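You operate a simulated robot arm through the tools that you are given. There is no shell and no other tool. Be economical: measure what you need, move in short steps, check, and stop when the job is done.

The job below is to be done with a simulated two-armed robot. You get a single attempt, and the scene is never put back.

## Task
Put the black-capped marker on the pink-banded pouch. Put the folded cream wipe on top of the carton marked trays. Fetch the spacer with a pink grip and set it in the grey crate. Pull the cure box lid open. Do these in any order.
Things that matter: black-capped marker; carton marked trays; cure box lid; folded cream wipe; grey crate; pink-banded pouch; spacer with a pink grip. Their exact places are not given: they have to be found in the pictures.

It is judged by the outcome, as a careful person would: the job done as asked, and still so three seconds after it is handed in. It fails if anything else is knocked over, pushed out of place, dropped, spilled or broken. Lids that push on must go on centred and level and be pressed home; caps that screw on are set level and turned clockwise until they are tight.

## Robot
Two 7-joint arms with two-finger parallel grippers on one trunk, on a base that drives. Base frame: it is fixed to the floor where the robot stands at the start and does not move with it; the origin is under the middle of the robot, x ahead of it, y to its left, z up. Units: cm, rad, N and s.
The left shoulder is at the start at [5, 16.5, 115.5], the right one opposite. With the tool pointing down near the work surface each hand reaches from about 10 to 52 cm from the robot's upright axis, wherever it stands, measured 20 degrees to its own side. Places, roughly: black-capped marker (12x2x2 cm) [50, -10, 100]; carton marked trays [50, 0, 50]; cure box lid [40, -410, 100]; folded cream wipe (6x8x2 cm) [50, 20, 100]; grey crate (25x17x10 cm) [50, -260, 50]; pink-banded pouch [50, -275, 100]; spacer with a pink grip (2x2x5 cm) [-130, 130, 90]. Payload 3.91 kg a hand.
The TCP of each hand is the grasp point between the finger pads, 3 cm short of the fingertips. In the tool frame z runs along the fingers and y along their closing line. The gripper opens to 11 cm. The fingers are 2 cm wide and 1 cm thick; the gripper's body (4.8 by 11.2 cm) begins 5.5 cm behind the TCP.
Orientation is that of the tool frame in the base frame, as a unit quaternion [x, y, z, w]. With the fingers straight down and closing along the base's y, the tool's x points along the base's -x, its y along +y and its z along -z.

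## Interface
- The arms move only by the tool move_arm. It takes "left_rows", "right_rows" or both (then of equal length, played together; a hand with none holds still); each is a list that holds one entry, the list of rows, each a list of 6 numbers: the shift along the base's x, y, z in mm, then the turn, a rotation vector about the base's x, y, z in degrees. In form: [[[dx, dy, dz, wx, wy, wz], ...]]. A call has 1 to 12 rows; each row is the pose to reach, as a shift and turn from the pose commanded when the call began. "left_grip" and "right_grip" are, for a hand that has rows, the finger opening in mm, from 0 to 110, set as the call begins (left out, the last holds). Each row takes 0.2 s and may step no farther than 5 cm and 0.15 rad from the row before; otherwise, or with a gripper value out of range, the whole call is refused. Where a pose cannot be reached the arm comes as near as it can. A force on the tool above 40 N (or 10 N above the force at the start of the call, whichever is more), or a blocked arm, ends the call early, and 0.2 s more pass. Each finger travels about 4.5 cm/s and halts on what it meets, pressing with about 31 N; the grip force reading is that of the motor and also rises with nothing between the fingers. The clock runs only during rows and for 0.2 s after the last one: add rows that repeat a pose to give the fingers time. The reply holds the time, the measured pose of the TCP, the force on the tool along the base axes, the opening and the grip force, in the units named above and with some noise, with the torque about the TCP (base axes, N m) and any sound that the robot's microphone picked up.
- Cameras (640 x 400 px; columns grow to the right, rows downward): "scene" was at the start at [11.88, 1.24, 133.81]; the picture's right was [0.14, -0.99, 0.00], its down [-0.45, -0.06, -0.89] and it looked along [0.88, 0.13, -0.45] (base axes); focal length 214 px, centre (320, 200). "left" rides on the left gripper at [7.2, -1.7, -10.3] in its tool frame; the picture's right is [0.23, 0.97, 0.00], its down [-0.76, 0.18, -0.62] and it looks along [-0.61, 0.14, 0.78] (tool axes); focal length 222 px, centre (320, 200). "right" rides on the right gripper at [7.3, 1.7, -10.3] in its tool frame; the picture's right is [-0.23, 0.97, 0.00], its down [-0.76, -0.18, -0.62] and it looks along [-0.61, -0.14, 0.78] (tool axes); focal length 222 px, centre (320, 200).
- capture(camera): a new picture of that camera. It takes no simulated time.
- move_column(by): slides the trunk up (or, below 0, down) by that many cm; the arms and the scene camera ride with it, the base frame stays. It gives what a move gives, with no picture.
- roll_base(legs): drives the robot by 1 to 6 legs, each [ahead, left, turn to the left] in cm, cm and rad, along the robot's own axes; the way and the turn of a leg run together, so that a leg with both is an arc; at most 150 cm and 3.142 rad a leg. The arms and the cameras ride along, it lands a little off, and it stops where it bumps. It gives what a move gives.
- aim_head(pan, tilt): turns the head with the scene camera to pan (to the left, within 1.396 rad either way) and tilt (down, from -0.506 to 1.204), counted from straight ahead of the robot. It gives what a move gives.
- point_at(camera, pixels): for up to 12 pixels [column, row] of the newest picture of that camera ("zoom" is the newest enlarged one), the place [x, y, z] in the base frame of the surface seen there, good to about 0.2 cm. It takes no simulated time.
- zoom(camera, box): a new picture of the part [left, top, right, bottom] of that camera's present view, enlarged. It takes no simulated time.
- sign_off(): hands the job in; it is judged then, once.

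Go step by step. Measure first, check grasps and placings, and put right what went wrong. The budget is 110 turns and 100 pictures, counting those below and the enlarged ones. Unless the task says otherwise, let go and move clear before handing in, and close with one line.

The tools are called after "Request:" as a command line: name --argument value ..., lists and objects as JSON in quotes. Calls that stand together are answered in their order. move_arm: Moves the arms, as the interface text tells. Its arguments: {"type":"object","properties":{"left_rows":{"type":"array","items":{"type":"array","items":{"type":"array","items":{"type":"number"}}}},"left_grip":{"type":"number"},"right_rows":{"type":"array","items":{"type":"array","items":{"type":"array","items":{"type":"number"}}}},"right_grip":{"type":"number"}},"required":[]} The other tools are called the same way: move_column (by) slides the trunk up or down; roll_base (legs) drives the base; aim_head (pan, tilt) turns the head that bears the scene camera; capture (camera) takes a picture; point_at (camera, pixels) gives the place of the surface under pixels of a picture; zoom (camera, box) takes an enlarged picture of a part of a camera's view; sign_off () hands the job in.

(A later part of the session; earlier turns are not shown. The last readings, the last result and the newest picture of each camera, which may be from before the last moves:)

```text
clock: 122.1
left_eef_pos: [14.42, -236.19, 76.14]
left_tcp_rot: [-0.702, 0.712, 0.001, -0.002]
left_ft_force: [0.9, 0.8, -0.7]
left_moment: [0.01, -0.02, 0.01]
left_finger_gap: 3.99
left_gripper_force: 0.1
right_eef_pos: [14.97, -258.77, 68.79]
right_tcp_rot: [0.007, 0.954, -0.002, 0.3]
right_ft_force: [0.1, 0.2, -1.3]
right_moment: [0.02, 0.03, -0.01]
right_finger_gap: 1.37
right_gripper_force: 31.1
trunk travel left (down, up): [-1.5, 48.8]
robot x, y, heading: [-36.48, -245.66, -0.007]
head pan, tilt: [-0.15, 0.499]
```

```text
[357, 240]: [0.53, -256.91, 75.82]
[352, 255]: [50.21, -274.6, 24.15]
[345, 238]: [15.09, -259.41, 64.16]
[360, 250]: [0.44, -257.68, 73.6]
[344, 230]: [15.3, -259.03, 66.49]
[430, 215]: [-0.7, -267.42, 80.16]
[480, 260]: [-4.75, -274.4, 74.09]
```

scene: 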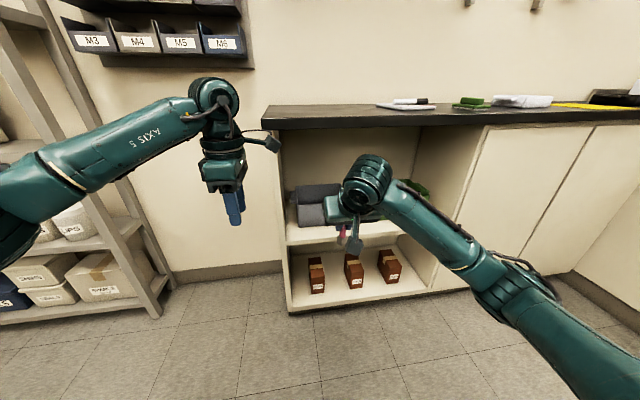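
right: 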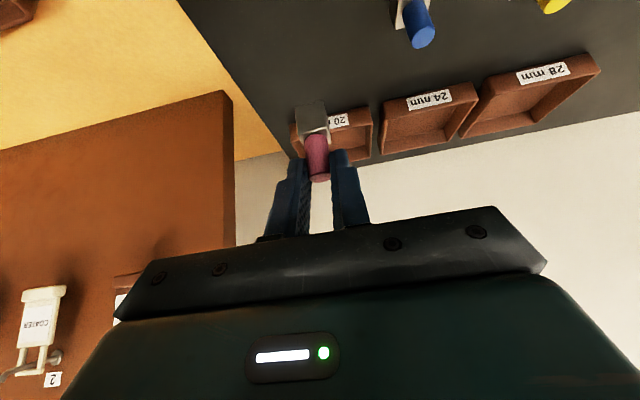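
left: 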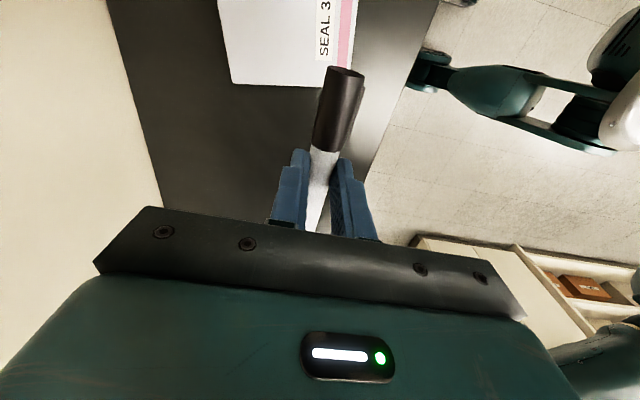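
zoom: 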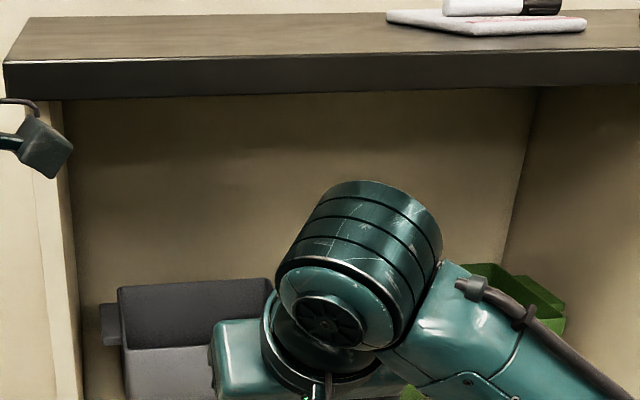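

Wrist top is 19 cm above TCP, so I'll tilt the right hand 10° more and lower to z≈66.3 to pass under the counter. I'll also fold the left hand back to its starting posture, away from the shelving.

Request:
move_arm --left_rows '[[[-15, 7, 12, 0, 0, -8.2], [-30, 14, 24, 0, 0, -16.4], [-45, 21, 36, 0, 0, -24.6], [-60, 28, 48, 0, 0, -32.8], [-75, 35, 60, 0, 0, -41], [-90, 42, 72, 0, 0, -49.2], [-105, 49, 84, 0, 0, -57.4], [-120, 56, 96, 0, 0, -65.6], [-135, 63, 108, 0, 0, -73.8], [-150, 70, 120, 0, 0, -82], [-170, 76, 132, 0, 0, -89], [-180, 76, 140, 0, 0, -89]]]' --right_rows '[[[0, 0, 0, 0, -5, 0], [0, 0, 0, 0, -10, 0], [0, 0, -10, 0, -10, 0], [0, 0, -25, 0, -10, 0], [0, 0, -25, 0, -10, 0], [0, 0, -25, 0, -10, 0], [0, 0, -25, 0, -10, 0], [0, 0, -25, 0, -10, 0], [0, 0, -25, 0, -10, 0], [0, 0, -25, 0, -10, 0], [0, 0, -25, 0, -10, 0], [0, 0, -25, 0, -10, 0]]]'

Request:
capture --camera "scene"

Request:
capture --camera "right"

```text
clock: 124.7
left_eef_pos: [-3.86, -228.52, 90.21]
left_tcp_rot: [0.001, 1.0, 0.002, -0.001]
left_ft_force: [-0.4, 0.3, 0.2]
left_moment: [0.0, -0.03, -0.02]
left_finger_gap: 3.99
left_gripper_force: 0.0
right_eef_pos: [14.77, -258.75, 66.5]
right_tcp_rot: [0.007, 0.924, 0.0, 0.383]
right_ft_force: [-0.5, -0.1, -0.9]
right_moment: [-0.02, 0.05, 0.05]
right_finger_gap: 1.42
right_gripper_force: 30.6
trunk travel left (down, up): [-1.5, 48.8]
robot x, y, heading: [-36.54, -245.37, -0.004]
head pan, tilt: [-0.15, 0.499]
```

```text
48 pictures are left
```

scene: 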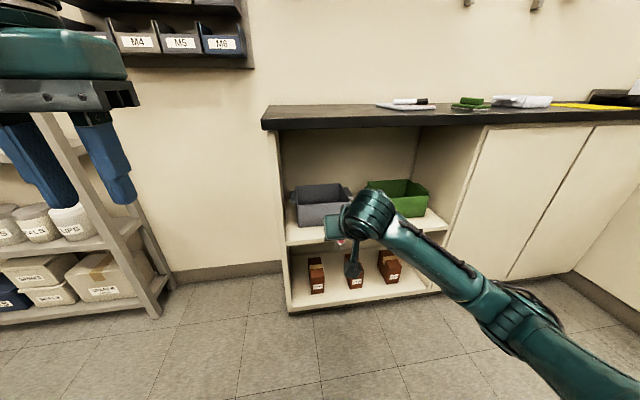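

```text
47 pictures are left
```

right: 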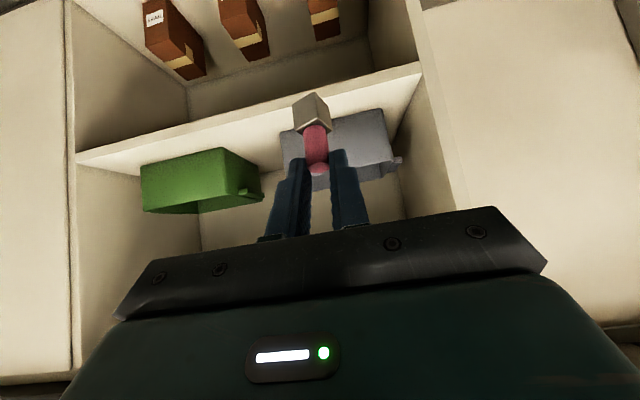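

The crate is now in full view. Measure its rim corners for centring.

Request:
zoom --camera "scene" --box '[270, 165, 366, 225]'

Request:
point_at --camera "zoom" --pixels '[[185, 260], [490, 225], [175, 135], [490, 110], [330, 240], [330, 150], [330, 110], [250, 290], [230, 215], [450, 190]]'

```text
6.67 times, centred on (318, 195) of scene
```

zoom: 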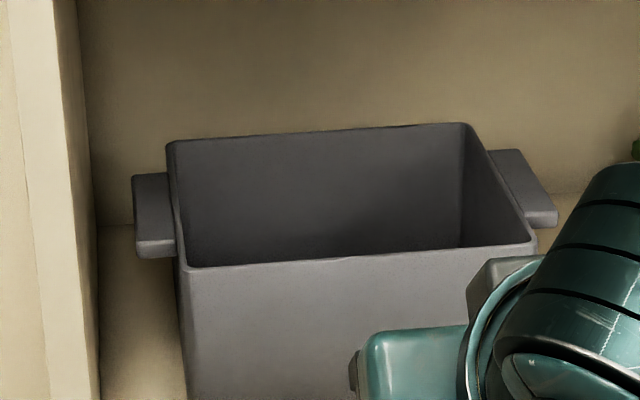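

```text
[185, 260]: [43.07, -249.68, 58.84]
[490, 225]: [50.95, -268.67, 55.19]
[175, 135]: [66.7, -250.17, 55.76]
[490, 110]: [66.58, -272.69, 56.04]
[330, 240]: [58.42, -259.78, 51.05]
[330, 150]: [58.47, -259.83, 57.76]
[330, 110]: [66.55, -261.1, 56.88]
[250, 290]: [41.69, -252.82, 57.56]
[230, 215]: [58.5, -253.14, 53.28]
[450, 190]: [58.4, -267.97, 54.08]
```

Crate interior x 42.2–58.4, y −250…−268.5, rim 59. Spacer bottom clears it (z≈60.6). Drive forward 36 cm.

Request:
roll_base --legs '[[22, 0, 0.004]]'

Request:
capture --camera "right"

Request:
capture --camera "scene"

```text
clock: 126.3
left_eef_pos: [18.31, -228.27, 90.29]
left_tcp_rot: [-0.005, 1.0, 0.002, 0.0]
left_ft_force: [1.3, 0.1, -0.2]
left_moment: [-0.01, 0.02, -0.02]
left_finger_gap: 3.98
left_gripper_force: 0.0
right_eef_pos: [37.08, -258.4, 66.36]
right_tcp_rot: [0.003, 0.924, 0.001, 0.382]
right_ft_force: [0.0, 0.3, -1.5]
right_moment: [-0.01, -0.01, -0.04]
right_finger_gap: 1.39
right_gripper_force: 30.9
trunk travel left (down, up): [-1.5, 48.8]
robot x, y, heading: [-14.56, -245.47, 0.0]
head pan, tilt: [-0.15, 0.499]
```

```text
45 pictures are left
```

right: 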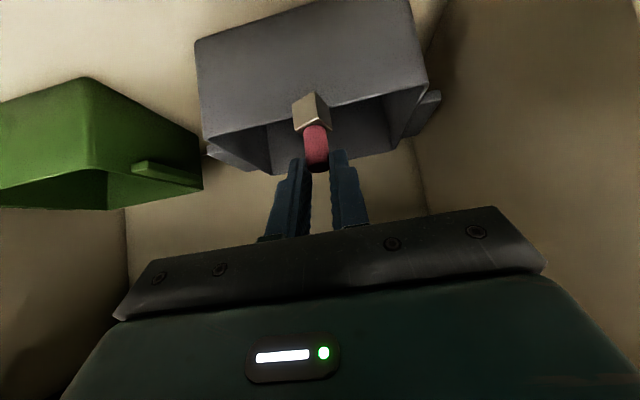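

```text
44 pictures are left
```

scene: 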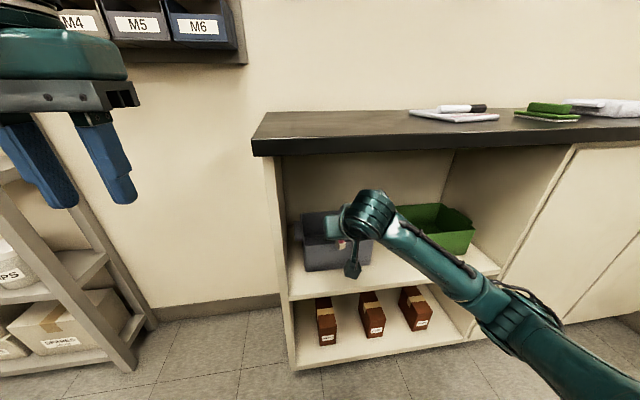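

Alignment good. Raise 5 mm for rim margin and drive the remaining 14 cm.

Request:
move_arm --right_rows '[[[0, 0, 5, 0, 0, 0], [0, 0, 5, 0, 0, 0]]]'

Request:
roll_base --legs '[[13.8, 0, 0]]'

Request:
capture --camera "right"

Request:
capture --camera "scene"

```text
clock: 127.0
left_eef_pos: [18.25, -228.27, 90.26]
left_tcp_rot: [-0.004, 1.0, 0.002, 0.0]
left_ft_force: [-0.3, -0.4, -0.7]
left_moment: [0.0, 0.0, -0.03]
left_finger_gap: 4.0
left_gripper_force: 0.0
right_eef_pos: [37.12, -258.37, 66.75]
right_tcp_rot: [0.003, 0.924, 0.001, 0.382]
right_ft_force: [0.7, 0.3, -0.9]
right_moment: [0.0, 0.0, 0.03]
right_finger_gap: 1.41
right_gripper_force: 30.9
trunk travel left (down, up): [-1.5, 48.8]
robot x, y, heading: [-14.61, -245.47, 0.003]
head pan, tilt: [-0.15, 0.499]
```

```text
clock: 128.3
left_eef_pos: [32.0, -228.35, 90.14]
left_tcp_rot: [-0.005, 1.0, 0.002, 0.001]
left_ft_force: [0.4, 0.1, -0.4]
left_moment: [0.01, -0.04, -0.04]
left_finger_gap: 3.99
left_gripper_force: 0.0
right_eef_pos: [50.81, -258.44, 66.93]
right_tcp_rot: [0.004, 0.924, 0.001, 0.383]
right_ft_force: [-0.5, 0.4, -0.2]
right_moment: [0.02, 0.03, -0.02]
right_finger_gap: 1.41
right_gripper_force: 30.9
trunk travel left (down, up): [-1.5, 48.8]
robot x, y, heading: [-0.79, -245.46, 0.0]
head pan, tilt: [-0.15, 0.499]
```

```text
43 pictures are left
```

right: 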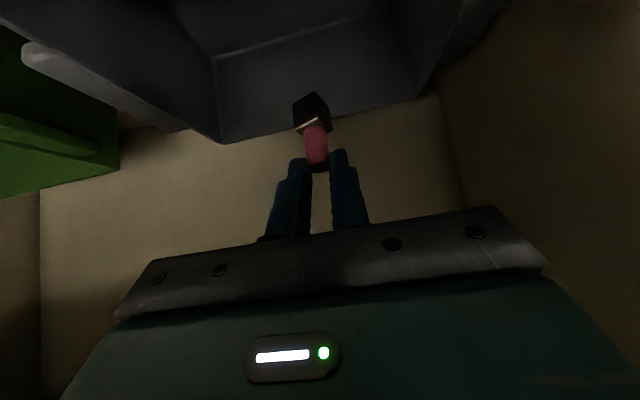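

```text
42 pictures are left
```

scene: 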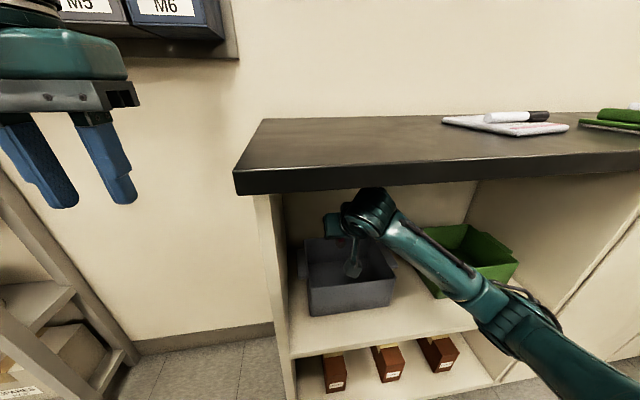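

Spacer is over the crate interior. Before lowering, I'll check the gripper camera housing at (353,268) against the crate front wall.

Request:
point_at --camera "scene" --pixels '[[353, 262], [353, 270], [346, 265], [360, 268], [352, 277], [345, 250], [340, 283], [370, 282]]'

```text
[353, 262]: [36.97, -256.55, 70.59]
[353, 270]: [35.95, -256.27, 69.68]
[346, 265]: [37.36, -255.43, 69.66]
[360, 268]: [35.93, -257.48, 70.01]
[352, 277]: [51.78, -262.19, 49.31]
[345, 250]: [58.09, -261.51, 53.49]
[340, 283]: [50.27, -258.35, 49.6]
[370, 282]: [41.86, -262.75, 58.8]
```

Clearance to the front wall is ~2 cm. Lower in steps with a slight 6 mm pull back.

Request:
move_arm --right_rows '[[[-3, 0, -30, 0, 0, 0], [-6, 0, -60, 0, 0, 0], [-6, 0, -90, 0, 0, 0], [-6, 0, -100, 0, 0, 0], [-6, 0, -105, 0, 0, 0], [-6, 0, -105, 0, 0, 0]]]'

Request:
capture --camera "right"

Request:
zoom --camera "scene" --box '[280, 190, 440, 330]'

```text
clock: 129.7
left_eef_pos: [31.86, -228.28, 90.24]
left_tcp_rot: [-0.005, 1.0, 0.001, 0.0]
left_ft_force: [-0.4, -0.2, 0.7]
left_moment: [0.01, 0.01, 0.0]
left_finger_gap: 3.95
left_gripper_force: 0.0
right_eef_pos: [50.23, -258.35, 56.31]
right_tcp_rot: [0.003, 0.924, 0.001, 0.383]
right_ft_force: [0.9, -0.6, -1.4]
right_moment: [0.01, 0.01, 0.03]
right_finger_gap: 1.41
right_gripper_force: 30.9
trunk travel left (down, up): [-1.5, 48.8]
robot x, y, heading: [-1.35, -245.3, -0.002]
head pan, tilt: [-0.15, 0.499]
```

```text
41 pictures are left
```

right: 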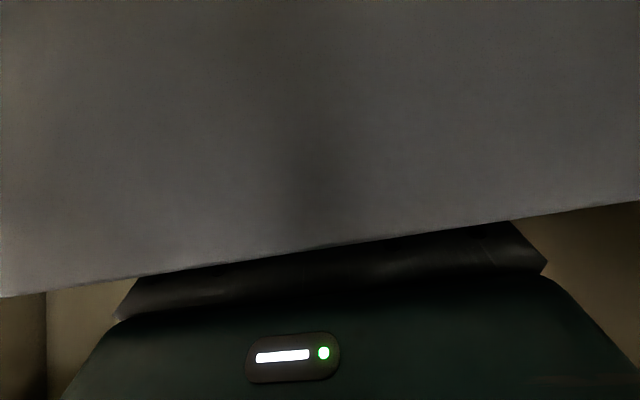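

```text
2.86 times, centred on (360, 260) of scene
```

zoom: 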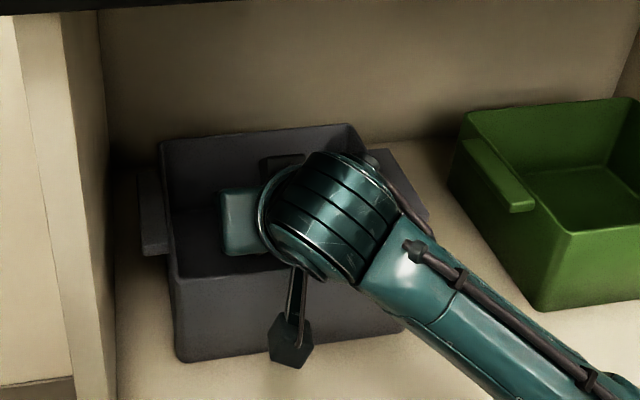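

No contact yet; camera sits outside the front wall. I'll creep down to touch.

Request:
move_arm --right_rows '[[[0, 0, -3, 0, 0, 0], [0, 0, -6, 0, 0, 0], [0, 0, -8, 0, 0, 0], [0, 0, -8, 0, 0, 0]]]'

```text
clock: 130.7
left_eef_pos: [31.8, -228.33, 90.17]
left_tcp_rot: [-0.005, 1.0, 0.001, 0.001]
left_ft_force: [0.0, 0.0, 0.5]
left_moment: [0.0, -0.02, 0.01]
left_finger_gap: 4.01
left_gripper_force: 0.0
right_eef_pos: [50.35, -258.48, 56.06]
right_tcp_rot: [0.005, 0.922, 0.001, 0.387]
right_ft_force: [-0.8, -3.2, 26.1]
right_moment: [0.03, -0.16, 0.01]
right_finger_gap: 1.42
right_gripper_force: 31.0
trunk travel left (down, up): [-1.5, 48.8]
robot x, y, heading: [-1.12, -245.42, 0.001]
head pan, tilt: [-0.15, 0.499]
```

Contact (26 N). Now that I'm low, I'll lift 6 mm, tilt back 10° so the spacer is upright, then lower again to touch.

Request:
move_arm --right_rows '[[[0, 0, 10, 0, 0, 0], [0, 0, 14, 0, 5, 0], [0, 0, 14, 0, 10, 0], [0, 0, 14, 0, 10, 0]]]'

Request:
move_arm --right_rows '[[[0, 0, -3, 0, 0, 0], [0, 0, -5, 0, 0, 0], [0, 0, -7, 0, 0, 0], [0, 0, -9, 0, 0, 0], [0, 0, -11, 0, 0, 0]]]'

```text
clock: 131.7
left_eef_pos: [31.86, -228.28, 90.35]
left_tcp_rot: [-0.005, 1.0, 0.001, 0.0]
left_ft_force: [-0.4, 0.4, -0.3]
left_moment: [-0.01, 0.0, 0.02]
left_finger_gap: 3.99
left_gripper_force: 0.0
right_eef_pos: [50.29, -258.34, 56.9]
right_tcp_rot: [0.004, 0.954, 0.0, 0.299]
right_ft_force: [0.2, 0.8, -1.2]
right_moment: [0.0, 0.05, -0.01]
right_finger_gap: 1.41
right_gripper_force: 31.3
trunk travel left (down, up): [-1.5, 48.8]
robot x, y, heading: [-0.96, -245.34, -0.0]
head pan, tilt: [-0.15, 0.499]
```

```text
clock: 132.9
left_eef_pos: [31.85, -228.46, 90.32]
left_tcp_rot: [-0.005, 1.0, 0.001, 0.0]
left_ft_force: [0.0, 1.2, -0.4]
left_moment: [0.01, 0.0, 0.03]
left_finger_gap: 4.01
left_gripper_force: 0.0
right_eef_pos: [50.3, -258.34, 56.17]
right_tcp_rot: [0.004, 0.953, 0.001, 0.304]
right_ft_force: [-2.7, -3.6, 14.0]
right_moment: [-0.16, 0.14, -0.04]
right_finger_gap: 1.42
right_gripper_force: 31.5
trunk travel left (down, up): [-1.5, 48.8]
robot x, y, heading: [-1.18, -245.24, -0.002]
head pan, tilt: [-0.15, 0.499]
```

Spacer touches the floor upright. Ease 3 mm, open, then rise to z≈64.5 with the hand tilting forward again.

Request:
move_arm --right_rows '[[[0, 0, 3, 0, 0, 0], [0, 0, 3, 0, 0, 0], [0, 0, 3, 0, 0, 0], [0, 0, 3, 0, 0, 0], [0, 0, 20, 0, 0, 0], [0, 0, 40, 0, 0, 0], [0, 0, 60, 0, -5, 0], [0, 0, 85, 0, -10, 0], [0, 0, 88, 0, -10, 0]]]' --right_grip 40

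Request:
capture --camera "right"

```text
clock: 134.9
left_eef_pos: [31.98, -228.35, 90.27]
left_tcp_rot: [-0.004, 1.0, 0.002, 0.0]
left_ft_force: [0.3, 0.4, 0.2]
left_moment: [0.0, 0.02, 0.0]
left_finger_gap: 4.0
left_gripper_force: 0.0
right_eef_pos: [50.34, -258.17, 64.52]
right_tcp_rot: [0.003, 0.924, 0.002, 0.383]
right_ft_force: [1.1, 1.0, 0.4]
right_moment: [-0.01, 0.02, -0.04]
right_finger_gap: 4.01
right_gripper_force: 0.1
trunk travel left (down, up): [-1.5, 48.8]
robot x, y, heading: [-0.72, -245.47, 0.001]
head pan, tilt: [-0.15, 0.499]
```

```text
39 pictures are left
```

right: 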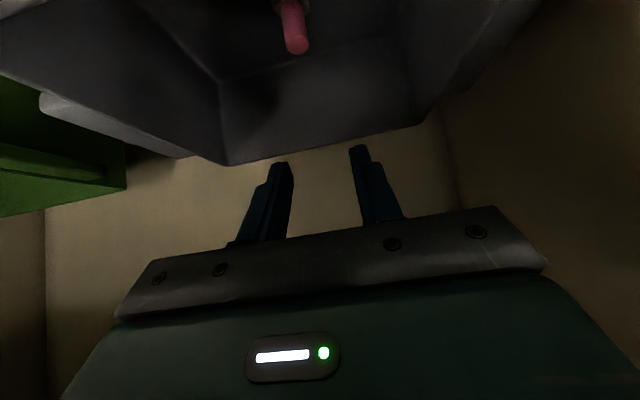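

The spacer stands in the crate. Tips clear the rim; back the base out 36 cm and look.

Request:
roll_base --legs '[[-36, 0, 0]]'

Request:
move_column --by 36

Request:
aim_head --pan -1.0 --tilt 0.5

Request:
capture --camera "scene"

```text
clock: 137.2
left_eef_pos: [-3.97, -228.56, 90.28]
left_tcp_rot: [-0.003, 1.0, 0.002, 0.0]
left_ft_force: [-0.6, 0.5, 0.5]
left_moment: [-0.01, 0.02, 0.05]
left_finger_gap: 4.01
left_gripper_force: 0.2
right_eef_pos: [14.17, -258.39, 64.56]
right_tcp_rot: [0.005, 0.924, 0.0, 0.383]
right_ft_force: [0.2, -0.8, 0.4]
right_moment: [0.0, 0.03, 0.0]
right_finger_gap: 4.01
right_gripper_force: 0.0
trunk travel left (down, up): [-1.5, 48.8]
robot x, y, heading: [-36.99, -245.32, 0.001]
head pan, tilt: [-0.15, 0.499]
```

```text
clock: 140.7
left_eef_pos: [-4.03, -228.44, 126.19]
left_tcp_rot: [-0.003, 1.0, 0.002, -0.001]
left_ft_force: [0.2, 0.5, -0.3]
left_moment: [0.01, 0.01, 0.03]
left_finger_gap: 3.99
left_gripper_force: 0.0
right_eef_pos: [14.25, -258.49, 100.61]
right_tcp_rot: [0.005, 0.924, 0.001, 0.382]
right_ft_force: [0.2, -0.1, 0.5]
right_moment: [0.03, 0.04, 0.01]
right_finger_gap: 4.01
right_gripper_force: 0.2
trunk travel left (down, up): [-37.5, 12.8]
robot x, y, heading: [-36.71, -245.37, -0.002]
head pan, tilt: [-0.15, 0.499]
```

```text
clock: 141.8
left_eef_pos: [-3.94, -228.4, 126.22]
left_tcp_rot: [-0.004, 1.0, 0.002, -0.001]
left_ft_force: [0.4, -0.2, 0.8]
left_moment: [0.01, 0.01, -0.01]
left_finger_gap: 3.98
left_gripper_force: 0.1
right_eef_pos: [14.21, -258.45, 100.59]
right_tcp_rot: [0.004, 0.924, 0.001, 0.382]
right_ft_force: [-0.5, 0.9, -0.1]
right_moment: [0.0, 0.02, -0.01]
right_finger_gap: 4.0
right_gripper_force: 0.1
trunk travel left (down, up): [-37.5, 12.8]
robot x, y, heading: [-36.8, -245.17, -0.004]
head pan, tilt: [-1.0, 0.499]
```

```text
38 pictures are left
```

scene: 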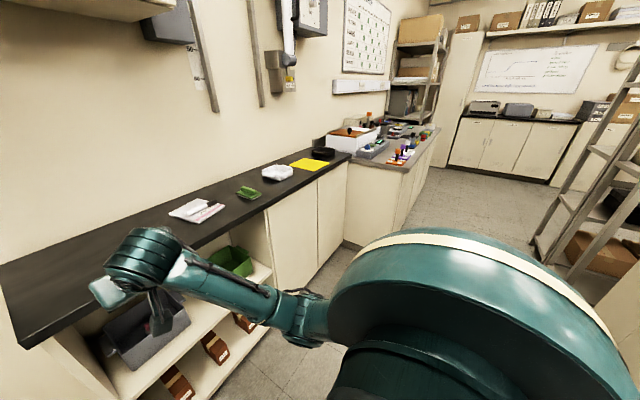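

The cure box seems to be the white box with brown lid at (355,138). Zoom and measure obstacles.

Request:
zoom --camera "scene" --box '[290, 90, 450, 190]'

Request:
point_at --camera "scene" --pixels '[[350, 155], [405, 175], [350, 240], [440, 130], [355, 130], [345, 145], [560, 210], [535, 240], [400, 230], [310, 90], [280, 80], [610, 280]]'

```text
4.00 times, centred on (370, 140) of scene
```

zoom: 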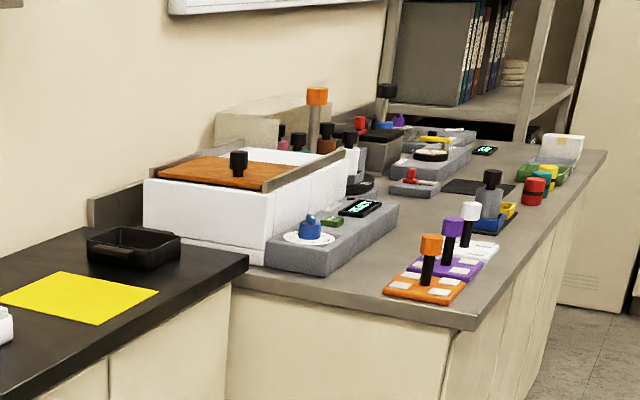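

```text
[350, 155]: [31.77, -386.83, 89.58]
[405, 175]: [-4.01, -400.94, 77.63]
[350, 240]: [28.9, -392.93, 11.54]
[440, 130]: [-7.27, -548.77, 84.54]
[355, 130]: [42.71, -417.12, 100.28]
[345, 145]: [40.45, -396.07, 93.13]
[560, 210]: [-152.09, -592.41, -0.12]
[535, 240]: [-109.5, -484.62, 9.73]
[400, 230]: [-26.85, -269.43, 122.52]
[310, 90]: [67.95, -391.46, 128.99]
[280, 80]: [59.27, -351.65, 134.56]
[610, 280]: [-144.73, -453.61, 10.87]
```

The cure box lid (brown, with a knob) lies between rails running along y. I'll turn to face −y from a spot near the counter corner and approach it with the left hand side.

Request:
roll_base --legs '[[17, 0, 0], [0, 0, -1.565], [60, 0, 0]]'

Request:
aim_head --pan 0.6 --tilt 0.45

Request:
capture --camera "scene"

```text
clock: 150.1
left_eef_pos: [-3.13, -336.93, 126.17]
left_tcp_rot: [0.705, 0.71, 0.001, 0.001]
left_ft_force: [-0.9, -0.3, 0.6]
left_moment: [0.01, -0.01, -0.01]
left_finger_gap: 4.0
left_gripper_force: 0.0
right_eef_pos: [-33.1, -355.2, 100.65]
right_tcp_rot: [0.657, 0.649, -0.271, 0.271]
right_ft_force: [0.7, 0.0, -0.1]
right_moment: [0.01, 0.02, -0.01]
right_finger_gap: 4.02
right_gripper_force: 0.0
trunk travel left (down, up): [-37.5, 12.8]
robot x, y, heading: [-20.1, -303.76, -1.572]
head pan, tilt: [-1.0, 0.499]
```

```text
clock: 151.7
left_eef_pos: [-3.14, -336.95, 126.11]
left_tcp_rot: [0.705, 0.71, 0.0, 0.001]
left_ft_force: [-0.1, 0.4, 0.0]
left_moment: [-0.03, 0.02, -0.01]
left_finger_gap: 4.0
left_gripper_force: 0.1
right_eef_pos: [-33.03, -355.09, 100.59]
right_tcp_rot: [0.656, 0.651, -0.269, 0.271]
right_ft_force: [-0.2, -0.2, -0.5]
right_moment: [0.0, 0.0, 0.02]
right_finger_gap: 3.99
right_gripper_force: 0.0
trunk travel left (down, up): [-37.5, 12.8]
robot x, y, heading: [-20.01, -304.43, -1.568]
head pan, tilt: [0.6, 0.45]
```

```text
36 pictures are left
```

scene: 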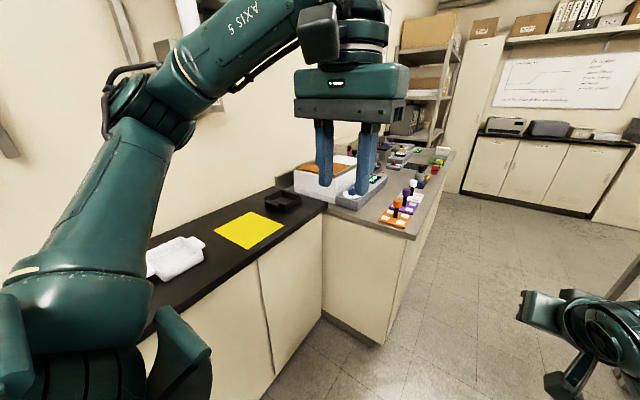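

Left hand hides the box. I'll check how far the left elbow sticks out before moving left.

Request:
point_at --camera "scene" --pixels '[[120, 85], [175, 90], [100, 160], [215, 60], [125, 120], [120, 30], [180, 50]]'

```text
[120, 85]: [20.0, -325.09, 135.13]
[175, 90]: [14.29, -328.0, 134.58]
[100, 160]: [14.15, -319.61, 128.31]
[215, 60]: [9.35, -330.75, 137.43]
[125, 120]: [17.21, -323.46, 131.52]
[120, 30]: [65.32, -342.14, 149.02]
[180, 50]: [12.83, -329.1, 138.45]
```

Room enough. Drive ahead 50 and left 14.

Request:
roll_base --legs '[[50, 14, 0]]'

Request:
aim_head --pan 0.75 --tilt 0.55

Request:
capture --camera "scene"

```text
clock: 154.8
left_eef_pos: [11.43, -387.45, 126.1]
left_tcp_rot: [0.703, 0.711, 0.002, 0.001]
left_ft_force: [-0.2, -1.1, 0.1]
left_moment: [0.01, -0.01, -0.02]
left_finger_gap: 3.99
left_gripper_force: 0.2
right_eef_pos: [-18.41, -405.95, 100.62]
right_tcp_rot: [0.654, 0.653, -0.269, 0.272]
right_ft_force: [0.1, 0.0, 0.4]
right_moment: [-0.02, -0.01, 0.01]
right_finger_gap: 4.0
right_gripper_force: 0.1
trunk travel left (down, up): [-37.5, 12.8]
robot x, y, heading: [-5.85, -354.47, -1.568]
head pan, tilt: [0.6, 0.45]
```

```text
clock: 155.5
left_eef_pos: [11.46, -387.39, 126.31]
left_tcp_rot: [0.703, 0.712, 0.001, 0.0]
left_ft_force: [-1.0, 0.3, 0.5]
left_moment: [0.0, 0.05, 0.01]
left_finger_gap: 3.99
left_gripper_force: 0.0
right_eef_pos: [-18.5, -405.77, 100.68]
right_tcp_rot: [0.655, 0.652, -0.269, 0.271]
right_ft_force: [-0.9, 0.0, -0.1]
right_moment: [0.01, 0.03, 0.04]
right_finger_gap: 3.98
right_gripper_force: 0.0
trunk travel left (down, up): [-37.5, 12.8]
robot x, y, heading: [-5.68, -354.66, -1.564]
head pan, tilt: [0.75, 0.55]
```

```text
35 pictures are left
```

scene: 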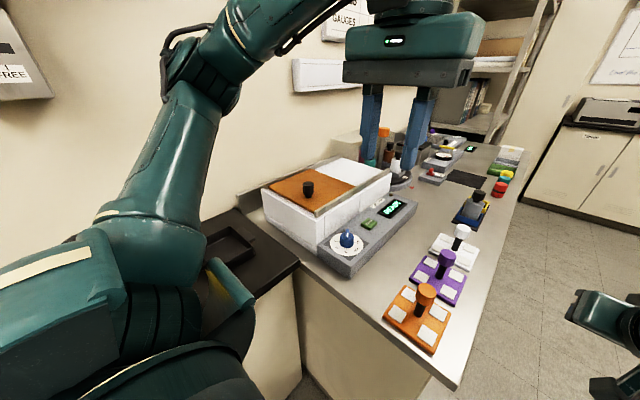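

Now the box is in view around (325,195). Zoom to see how the lid opens and measure.

Request:
zoom --camera "scene" --box '[240, 140, 432, 280]'

Request:
point_at --camera "scene" --pixels '[[308, 185], [308, 192], [275, 184], [315, 210], [320, 171], [350, 186], [338, 160], [388, 172], [316, 225], [290, 215], [345, 240], [240, 245]]'

```text
2.86 times, centred on (336, 210) of scene
```

zoom: 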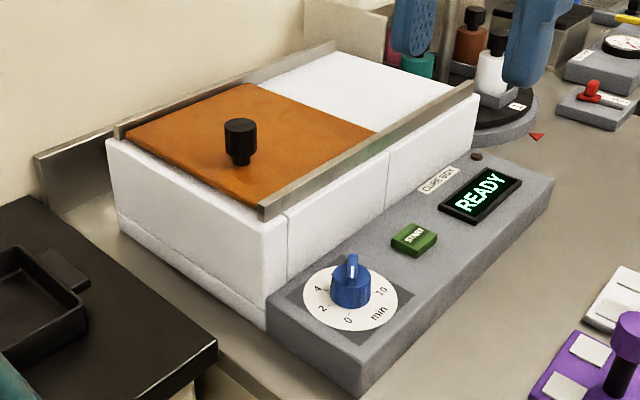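

```text
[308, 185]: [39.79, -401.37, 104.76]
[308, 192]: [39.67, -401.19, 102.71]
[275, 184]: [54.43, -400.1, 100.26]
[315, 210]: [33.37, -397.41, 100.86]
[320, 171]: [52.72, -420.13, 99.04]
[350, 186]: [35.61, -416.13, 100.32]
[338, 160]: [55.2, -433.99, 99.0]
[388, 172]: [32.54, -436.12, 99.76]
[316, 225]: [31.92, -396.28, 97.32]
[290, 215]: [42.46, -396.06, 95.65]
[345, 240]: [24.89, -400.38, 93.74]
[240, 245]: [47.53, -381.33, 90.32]
```

The lid slides along y between two rails: brown lid y −397…~−419 with knob at (39.8, −401.4, 105), white fixed top behind. I'll measure lid edges and knob precisely.

Request:
point_at --camera "zoom" --pixels '[[240, 95], [260, 78], [355, 132], [378, 132], [395, 118], [135, 140], [240, 190], [240, 122], [228, 145], [252, 145], [240, 160], [340, 50]]'

Request:
point_at --camera "zoom" --pixels '[[262, 212], [470, 88], [122, 130], [330, 45], [180, 150], [430, 95], [200, 230], [118, 150], [300, 110]]'

```text
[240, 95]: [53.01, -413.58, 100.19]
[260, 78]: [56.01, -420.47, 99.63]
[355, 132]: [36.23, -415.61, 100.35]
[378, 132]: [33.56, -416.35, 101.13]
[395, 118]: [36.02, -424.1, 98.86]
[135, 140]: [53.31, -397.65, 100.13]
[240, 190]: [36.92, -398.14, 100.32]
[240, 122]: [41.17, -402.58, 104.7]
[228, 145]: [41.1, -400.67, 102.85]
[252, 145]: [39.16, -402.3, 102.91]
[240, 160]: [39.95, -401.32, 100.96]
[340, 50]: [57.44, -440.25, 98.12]
```

```text
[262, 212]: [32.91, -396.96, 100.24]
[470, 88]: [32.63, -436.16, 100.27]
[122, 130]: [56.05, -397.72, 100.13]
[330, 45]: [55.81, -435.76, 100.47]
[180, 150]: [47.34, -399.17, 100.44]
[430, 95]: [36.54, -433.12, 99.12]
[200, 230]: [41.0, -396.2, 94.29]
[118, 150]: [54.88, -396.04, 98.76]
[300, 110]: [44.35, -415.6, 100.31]
```

Lid: x 34–55, y −397…−416, top 100.3, rails to y −436; knob at (40.1, −401.8), z 101–105. It opens by sliding ~19 cm toward −y over the white deck. I'll use the right hand (elbow in free space): raise it, move up a bit and turn left ~0.77.

Request:
move_arm --right_rows '[[[0, 0, 40, 0, 0, 0], [0, 0, 80, 0, 0, 0], [0, 0, 130, 0, 0, 0], [0, 0, 140, 0, 0, 0]]]'

Request:
roll_base --legs '[[7, 2, 0], [0, 0, 0.77]]'

Request:
aim_head --pan 0.0 --tilt 0.55

Request:
capture --camera "scene"

```text
clock: 156.5
left_eef_pos: [11.28, -387.28, 126.35]
left_tcp_rot: [0.703, 0.711, 0.002, 0.002]
left_ft_force: [0.1, 0.2, 1.1]
left_moment: [0.0, 0.01, -0.02]
left_finger_gap: 3.99
left_gripper_force: 0.0
right_eef_pos: [-18.58, -405.63, 114.63]
right_tcp_rot: [0.655, 0.652, -0.269, 0.271]
right_ft_force: [0.8, -0.9, 0.3]
right_moment: [-0.01, 0.03, 0.01]
right_finger_gap: 4.02
right_gripper_force: 0.0
trunk travel left (down, up): [-37.5, 12.8]
robot x, y, heading: [-6.1, -354.6, -1.568]
head pan, tilt: [0.75, 0.55]
```

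```text
clock: 159.5
left_eef_pos: [31.48, -372.87, 126.25]
left_tcp_rot: [0.38, 0.925, 0.002, 0.001]
left_ft_force: [0.7, 0.1, -0.1]
left_moment: [0.0, 0.0, -0.02]
left_finger_gap: 3.99
left_gripper_force: 0.1
right_eef_pos: [22.97, -406.82, 114.53]
right_tcp_rot: [0.359, 0.852, -0.146, 0.353]
right_ft_force: [-0.4, -0.4, 0.0]
right_moment: [0.01, 0.0, 0.0]
right_finger_gap: 4.0
right_gripper_force: 0.1
trunk travel left (down, up): [-37.5, 12.8]
robot x, y, heading: [-3.62, -361.14, -0.785]
head pan, tilt: [0.75, 0.55]
```

```text
clock: 160.6
left_eef_pos: [31.43, -372.73, 126.26]
left_tcp_rot: [0.38, 0.925, 0.001, 0.0]
left_ft_force: [-0.3, -0.6, 0.1]
left_moment: [0.0, 0.0, 0.01]
left_finger_gap: 4.02
left_gripper_force: 0.0
right_eef_pos: [22.98, -406.84, 114.62]
right_tcp_rot: [0.359, 0.852, -0.145, 0.354]
right_ft_force: [-0.1, 0.2, -0.6]
right_moment: [0.02, -0.05, -0.01]
right_finger_gap: 3.99
right_gripper_force: 0.1
trunk travel left (down, up): [-37.5, 12.8]
robot x, y, heading: [-3.91, -361.04, -0.788]
head pan, tilt: [0.0, 0.55]
```

```text
33 pictures are left
```

scene: 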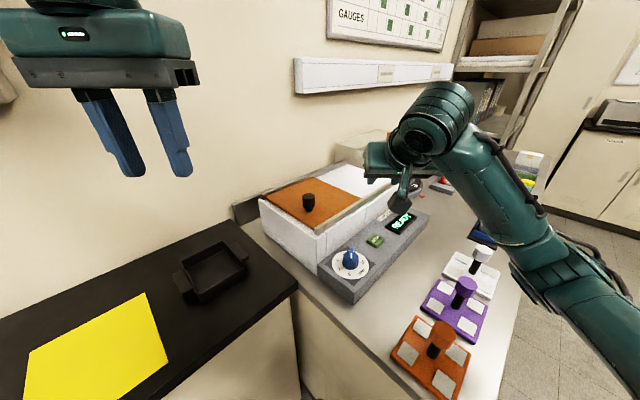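

Clear view of knob at (308,200). Move the right hand above it: TCP (39.6, −401.3, 109.5).

Request:
move_arm --right_rows '[[[40, 14, 0, 0, 0, 0], [80, 28, 0, 0, 0, 0], [120, 42, -10, 0, 0, 0], [166, 55, -20, 0, 0, 0], [166, 55, -50, 0, 0, 0], [166, 55, -50, 0, 0, 0]]]' --right_grip 55

Request:
capture --camera "right"

Request:
capture --camera "scene"

```text
clock: 162.0
left_eef_pos: [31.49, -372.79, 126.26]
left_tcp_rot: [0.38, 0.925, 0.002, 0.001]
left_ft_force: [-0.1, -0.5, -0.2]
left_moment: [0.0, -0.02, -0.03]
left_finger_gap: 3.98
left_gripper_force: 0.2
right_eef_pos: [39.55, -401.44, 109.49]
right_tcp_rot: [0.359, 0.851, -0.147, 0.354]
right_ft_force: [-0.1, 1.0, 0.2]
right_moment: [0.0, -0.01, 0.03]
right_finger_gap: 5.5
right_gripper_force: 0.1
trunk travel left (down, up): [-37.5, 12.8]
robot x, y, heading: [-3.94, -361.85, -0.785]
head pan, tilt: [0.0, 0.55]
```

```text
32 pictures are left
```

right: 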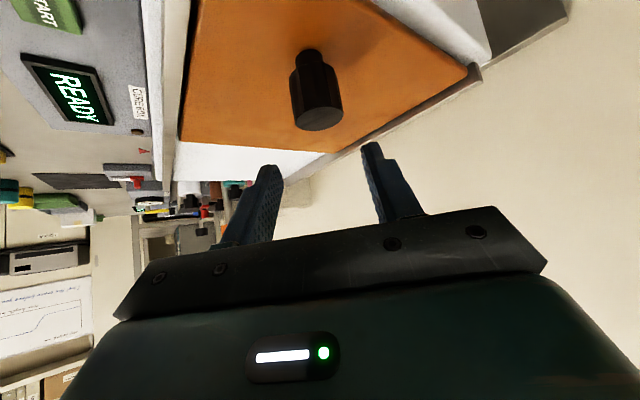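

```text
31 pictures are left
```

scene: 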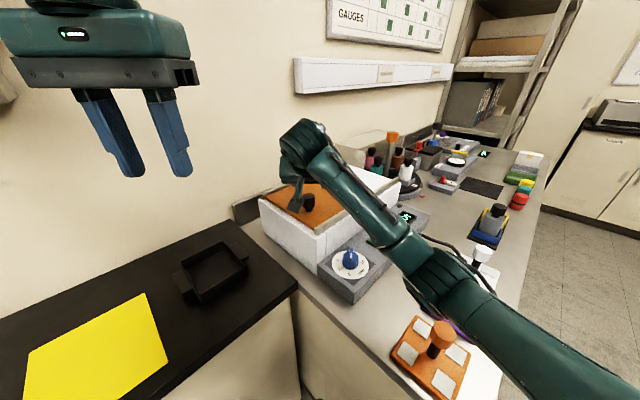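

The knob is at right-cam (316,95). Verify its place before lowering.

Request:
point_at --camera "right" --pixels '[[320, 118], [302, 112], [337, 105], [312, 85], [308, 55], [290, 95], [340, 85]]'

Request:
point_at --camera "scene" --pixels '[[420, 270], [455, 320], [350, 190], [300, 185], [390, 235]]'

```text
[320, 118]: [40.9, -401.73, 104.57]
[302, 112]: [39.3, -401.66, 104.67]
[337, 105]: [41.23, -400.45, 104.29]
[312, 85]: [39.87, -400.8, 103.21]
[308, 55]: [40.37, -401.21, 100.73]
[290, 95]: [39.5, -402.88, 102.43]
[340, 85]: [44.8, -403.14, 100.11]
```

```text
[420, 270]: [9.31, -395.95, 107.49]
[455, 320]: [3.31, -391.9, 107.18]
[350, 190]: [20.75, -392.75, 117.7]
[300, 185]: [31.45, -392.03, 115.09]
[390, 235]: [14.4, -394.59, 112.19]
```

Knob centre (40.3, −401.5), top 104.6. The forearm passes low; check heights of the fixtures beneath it.

Request:
point_at --camera "scene" --pixels '[[445, 328], [438, 345], [482, 250], [350, 255], [352, 265], [440, 300], [400, 255], [470, 345], [425, 295], [500, 350], [495, 225]]'

Request:
zoom --camera "scene" --box '[330, 180, 522, 400]'

```text
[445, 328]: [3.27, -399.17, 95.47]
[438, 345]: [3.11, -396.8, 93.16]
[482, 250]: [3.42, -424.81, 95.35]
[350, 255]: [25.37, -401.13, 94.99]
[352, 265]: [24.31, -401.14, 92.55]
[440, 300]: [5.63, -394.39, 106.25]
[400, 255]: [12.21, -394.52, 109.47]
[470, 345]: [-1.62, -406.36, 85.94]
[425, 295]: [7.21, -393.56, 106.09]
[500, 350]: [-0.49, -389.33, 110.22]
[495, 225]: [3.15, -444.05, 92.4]
```

```text
1.82 times, centred on (426, 290) of scene
```

zoom: 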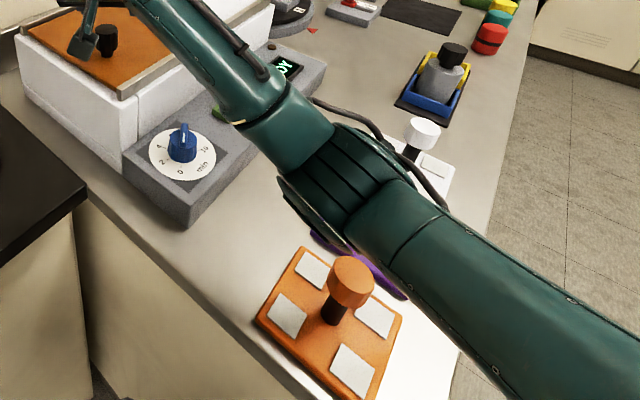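

The forearm/elbow underside is near z≈98 with post tops at 96 — too tight. I'll raise the trunk 12 cm so the elbow rides higher, then lower the hand.

Request:
move_column --by 12

Request:
move_arm --right_rows '[[[0, 0, -40, 0, 0, 0], [0, 0, -80, 0, 0, 0], [0, 0, -110, 0, 0, 0], [0, 0, -120, 0, 0, 0], [0, 0, -120, 0, 0, 0]]]'

Request:
capture --camera "scene"

```text
clock: 163.5
left_eef_pos: [31.36, -372.73, 138.24]
left_tcp_rot: [0.38, 0.925, 0.002, 0.001]
left_ft_force: [-0.3, 0.2, -0.7]
left_moment: [0.03, 0.01, -0.02]
left_finger_gap: 4.02
left_gripper_force: 0.1
right_eef_pos: [39.49, -401.43, 121.53]
right_tcp_rot: [0.358, 0.852, -0.146, 0.353]
right_ft_force: [0.8, -0.4, 0.0]
right_moment: [-0.01, 0.02, 0.0]
right_finger_gap: 5.51
right_gripper_force: 0.0
trunk travel left (down, up): [-49.5, 0.8]
robot x, y, heading: [-3.99, -361.27, -0.792]
head pan, tilt: [0.0, 0.55]
```

```text
clock: 164.7
left_eef_pos: [31.6, -372.91, 138.23]
left_tcp_rot: [0.38, 0.925, 0.001, 0.001]
left_ft_force: [0.6, 0.4, 0.0]
left_moment: [-0.04, 0.02, -0.03]
left_finger_gap: 4.0
left_gripper_force: 0.0
right_eef_pos: [39.4, -401.34, 109.48]
right_tcp_rot: [0.358, 0.852, -0.146, 0.354]
right_ft_force: [0.4, -0.9, -0.3]
right_moment: [-0.01, -0.01, 0.02]
right_finger_gap: 5.5
right_gripper_force: 0.0
trunk travel left (down, up): [-49.5, 0.8]
robot x, y, heading: [-3.85, -361.67, -0.789]
head pan, tilt: [0.0, 0.55]
```

```text
29 pictures are left
```

scene: 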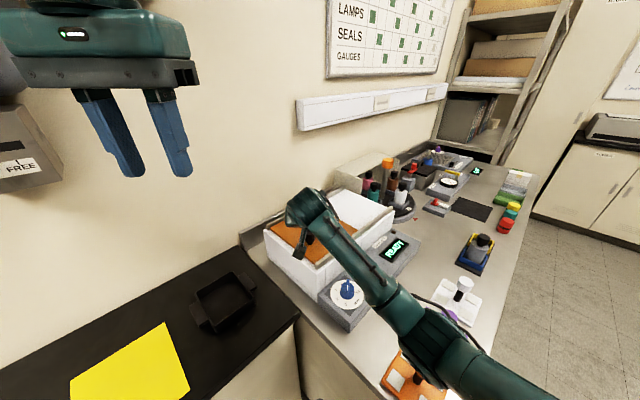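

Request:
point_at --camera "scene" --pixels '[[400, 300], [425, 330], [360, 265], [445, 350], [480, 375], [340, 240]]'

```text
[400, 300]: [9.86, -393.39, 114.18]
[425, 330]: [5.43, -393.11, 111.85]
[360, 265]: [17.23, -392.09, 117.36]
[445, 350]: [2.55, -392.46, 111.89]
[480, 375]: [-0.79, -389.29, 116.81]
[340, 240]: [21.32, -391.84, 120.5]
```

Elbow is now ~6 cm higher. Lower onto the knob: TCP to (39.75, −400.95, 103.9).

Request:
move_arm --right_rows '[[[3, 3, -20, 0, 0, 0], [3, 4, -40, 0, 0, 0], [3, 4, -52, 0, 0, 0], [3, 4, -56, 0, 0, 0], [3, 4, -56, 0, 0, 0]]]'

Request:
capture --camera "right"

```text
clock: 165.9
left_eef_pos: [31.43, -372.8, 138.28]
left_tcp_rot: [0.38, 0.925, 0.002, 0.001]
left_ft_force: [0.5, 1.0, 0.1]
left_moment: [0.0, 0.01, -0.02]
left_finger_gap: 3.99
left_gripper_force: 0.2
right_eef_pos: [39.79, -400.99, 103.8]
right_tcp_rot: [0.359, 0.851, -0.146, 0.354]
right_ft_force: [0.4, 0.4, -0.2]
right_moment: [-0.03, 0.01, 0.01]
right_finger_gap: 5.52
right_gripper_force: 0.1
trunk travel left (down, up): [-49.5, 0.8]
robot x, y, heading: [-4.02, -361.46, -0.795]
head pan, tilt: [0.0, 0.55]
```

```text
28 pictures are left
```

right: 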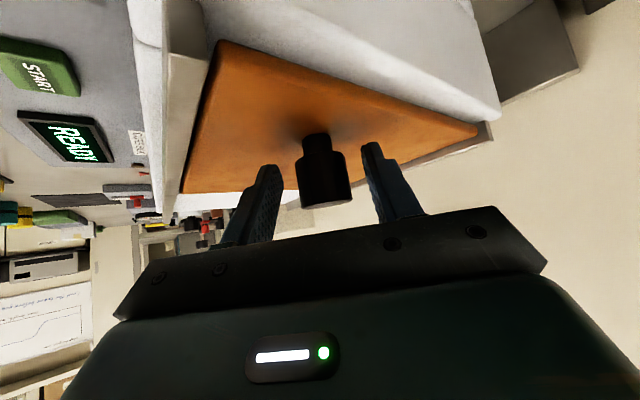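

The knob is between the fingers at (322,175). Close on it.

Request:
move_arm --right_rows '[[[0, 0, 0, 0, 0, 0], [0, 0, 0, 0, 0, 0], [0, 0, 0, 0, 0, 0], [0, 0, 0, 0, 0, 0], [0, 0, 0, 0, 0, 0]]]' --right_grip 10

Request:
move_arm --right_rows '[[[0, -5, 0, 0, 0, 0], [0, -12, 0, 0, 0, 0], [0, -20, 0, 0, 0, 0], [0, -30, 0, 0, 0, 0], [0, -30, 0, 0, 0, 0]]]'

Request:
capture --camera "right"

Request:
capture --camera "scene"

```text
clock: 167.1
left_eef_pos: [31.49, -372.89, 138.26]
left_tcp_rot: [0.38, 0.925, 0.003, 0.001]
left_ft_force: [0.1, -0.1, -0.8]
left_moment: [0.02, 0.01, 0.01]
left_finger_gap: 4.02
left_gripper_force: 0.0
right_eef_pos: [39.83, -400.93, 103.84]
right_tcp_rot: [0.358, 0.852, -0.147, 0.354]
right_ft_force: [2.3, 1.2, -0.3]
right_moment: [-0.03, 0.21, 0.28]
right_finger_gap: 3.06
right_gripper_force: 44.8
trunk travel left (down, up): [-49.5, 0.8]
robot x, y, heading: [-3.68, -361.31, -0.786]
head pan, tilt: [0.0, 0.55]
```

```text
clock: 168.3
left_eef_pos: [31.37, -372.67, 138.32]
left_tcp_rot: [0.38, 0.925, 0.001, 0.001]
left_ft_force: [0.2, 1.1, -0.6]
left_moment: [0.0, 0.01, -0.01]
left_finger_gap: 4.01
left_gripper_force: 0.2
right_eef_pos: [39.8, -403.93, 103.89]
right_tcp_rot: [0.359, 0.851, -0.146, 0.354]
right_ft_force: [1.3, 1.5, 5.0]
right_moment: [0.49, 1.17, 0.14]
right_finger_gap: 3.02
right_gripper_force: 45.1
trunk travel left (down, up): [-49.5, 0.8]
robot x, y, heading: [-3.64, -361.55, -0.787]
head pan, tilt: [0.0, 0.55]
```

```text
27 pictures are left
```

right: 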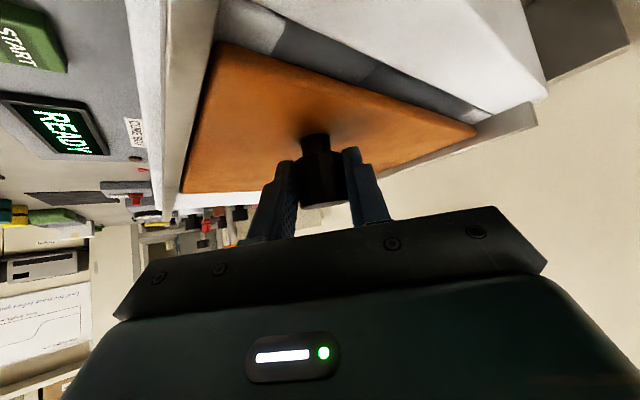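

```text
26 pictures are left
```

scene: 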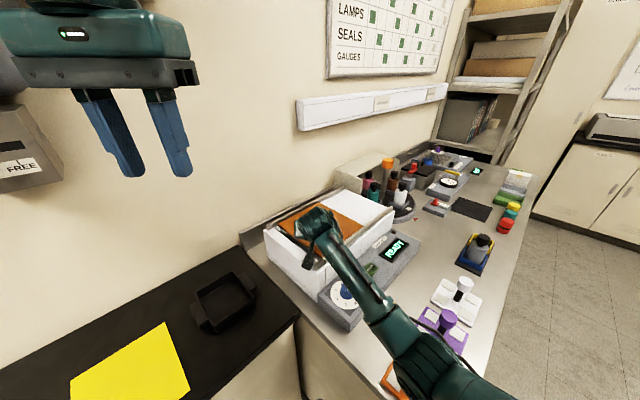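

The lid slid 3 cm and a dark gap opened. Continue another 9 cm along −y.

Request:
move_arm --right_rows '[[[0, -12, 0, 0, 0, 0], [0, -26, 0, 0, 0, 0], [0, -40, 0, 0, 0, 0], [0, -54, 0, 0, 0, 0], [0, -68, 0, 0, 0, 0], [0, -80, 0, 0, 0, 0], [0, -90, 0, 0, 0, 0], [0, -90, 0, 0, 0, 0]]]'

Request:
capture --camera "scene"

```text
clock: 170.1
left_eef_pos: [31.55, -372.84, 137.99]
left_tcp_rot: [0.38, 0.925, 0.002, 0.0]
left_ft_force: [0.0, -0.8, 0.0]
left_moment: [0.02, 0.01, -0.02]
left_finger_gap: 4.01
left_gripper_force: 0.1
right_eef_pos: [39.75, -413.01, 103.91]
right_tcp_rot: [0.359, 0.852, -0.146, 0.353]
right_ft_force: [5.8, 0.7, -0.7]
right_moment: [-0.21, 0.3, 0.33]
right_finger_gap: 3.07
right_gripper_force: 44.6
trunk travel left (down, up): [-49.5, 0.8]
robot x, y, heading: [-3.68, -361.68, -0.781]
head pan, tilt: [0.0, 0.55]
```

```text
25 pictures are left
```

scene: 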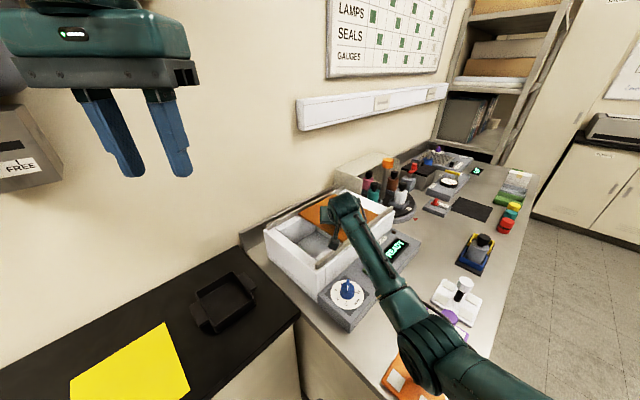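

The cavity is open about 12 cm. Check elbow height, then finish the slide.

Request:
point_at --camera "scene" --pixels '[[410, 320], [430, 350], [462, 365], [445, 318]]'

Request:
move_arm --right_rows '[[[0, -12, 0, 0, 0, 0], [0, -24, 0, 0, 0, 0], [0, -36, 0, 0, 0, 0], [0, -48, 0, 0, 0, 0], [0, -58, 0, 0, 0, 0], [0, -66, 0, 0, 0, 0], [0, -72, 0, 0, 0, 0], [0, -72, 0, 0, 0, 0]]]'

Request:
capture --camera "scene"

```text
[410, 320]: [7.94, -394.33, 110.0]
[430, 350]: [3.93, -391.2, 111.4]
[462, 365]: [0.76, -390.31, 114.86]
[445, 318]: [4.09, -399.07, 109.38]
```

```text
clock: 171.9
left_eef_pos: [31.42, -372.32, 138.29]
left_tcp_rot: [0.38, 0.925, 0.0, 0.002]
left_ft_force: [0.2, -0.4, 0.3]
left_moment: [0.03, 0.02, -0.02]
left_finger_gap: 4.0
left_gripper_force: 0.1
right_eef_pos: [40.02, -419.6, 103.81]
right_tcp_rot: [0.356, 0.853, -0.144, 0.352]
right_ft_force: [-9.7, 35.9, -2.5]
right_moment: [-0.55, -0.14, 0.61]
right_finger_gap: 3.07
right_gripper_force: 45.0
trunk travel left (down, up): [-49.5, 0.8]
robot x, y, heading: [-4.02, -361.55, -0.784]
head pan, tilt: [0.0, 0.55]
```

```text
24 pictures are left
```

scene: 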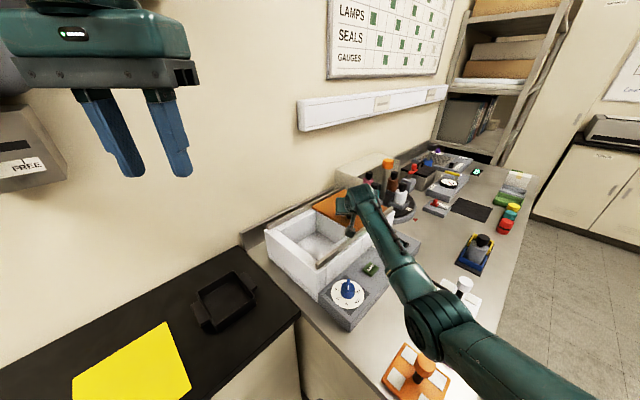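

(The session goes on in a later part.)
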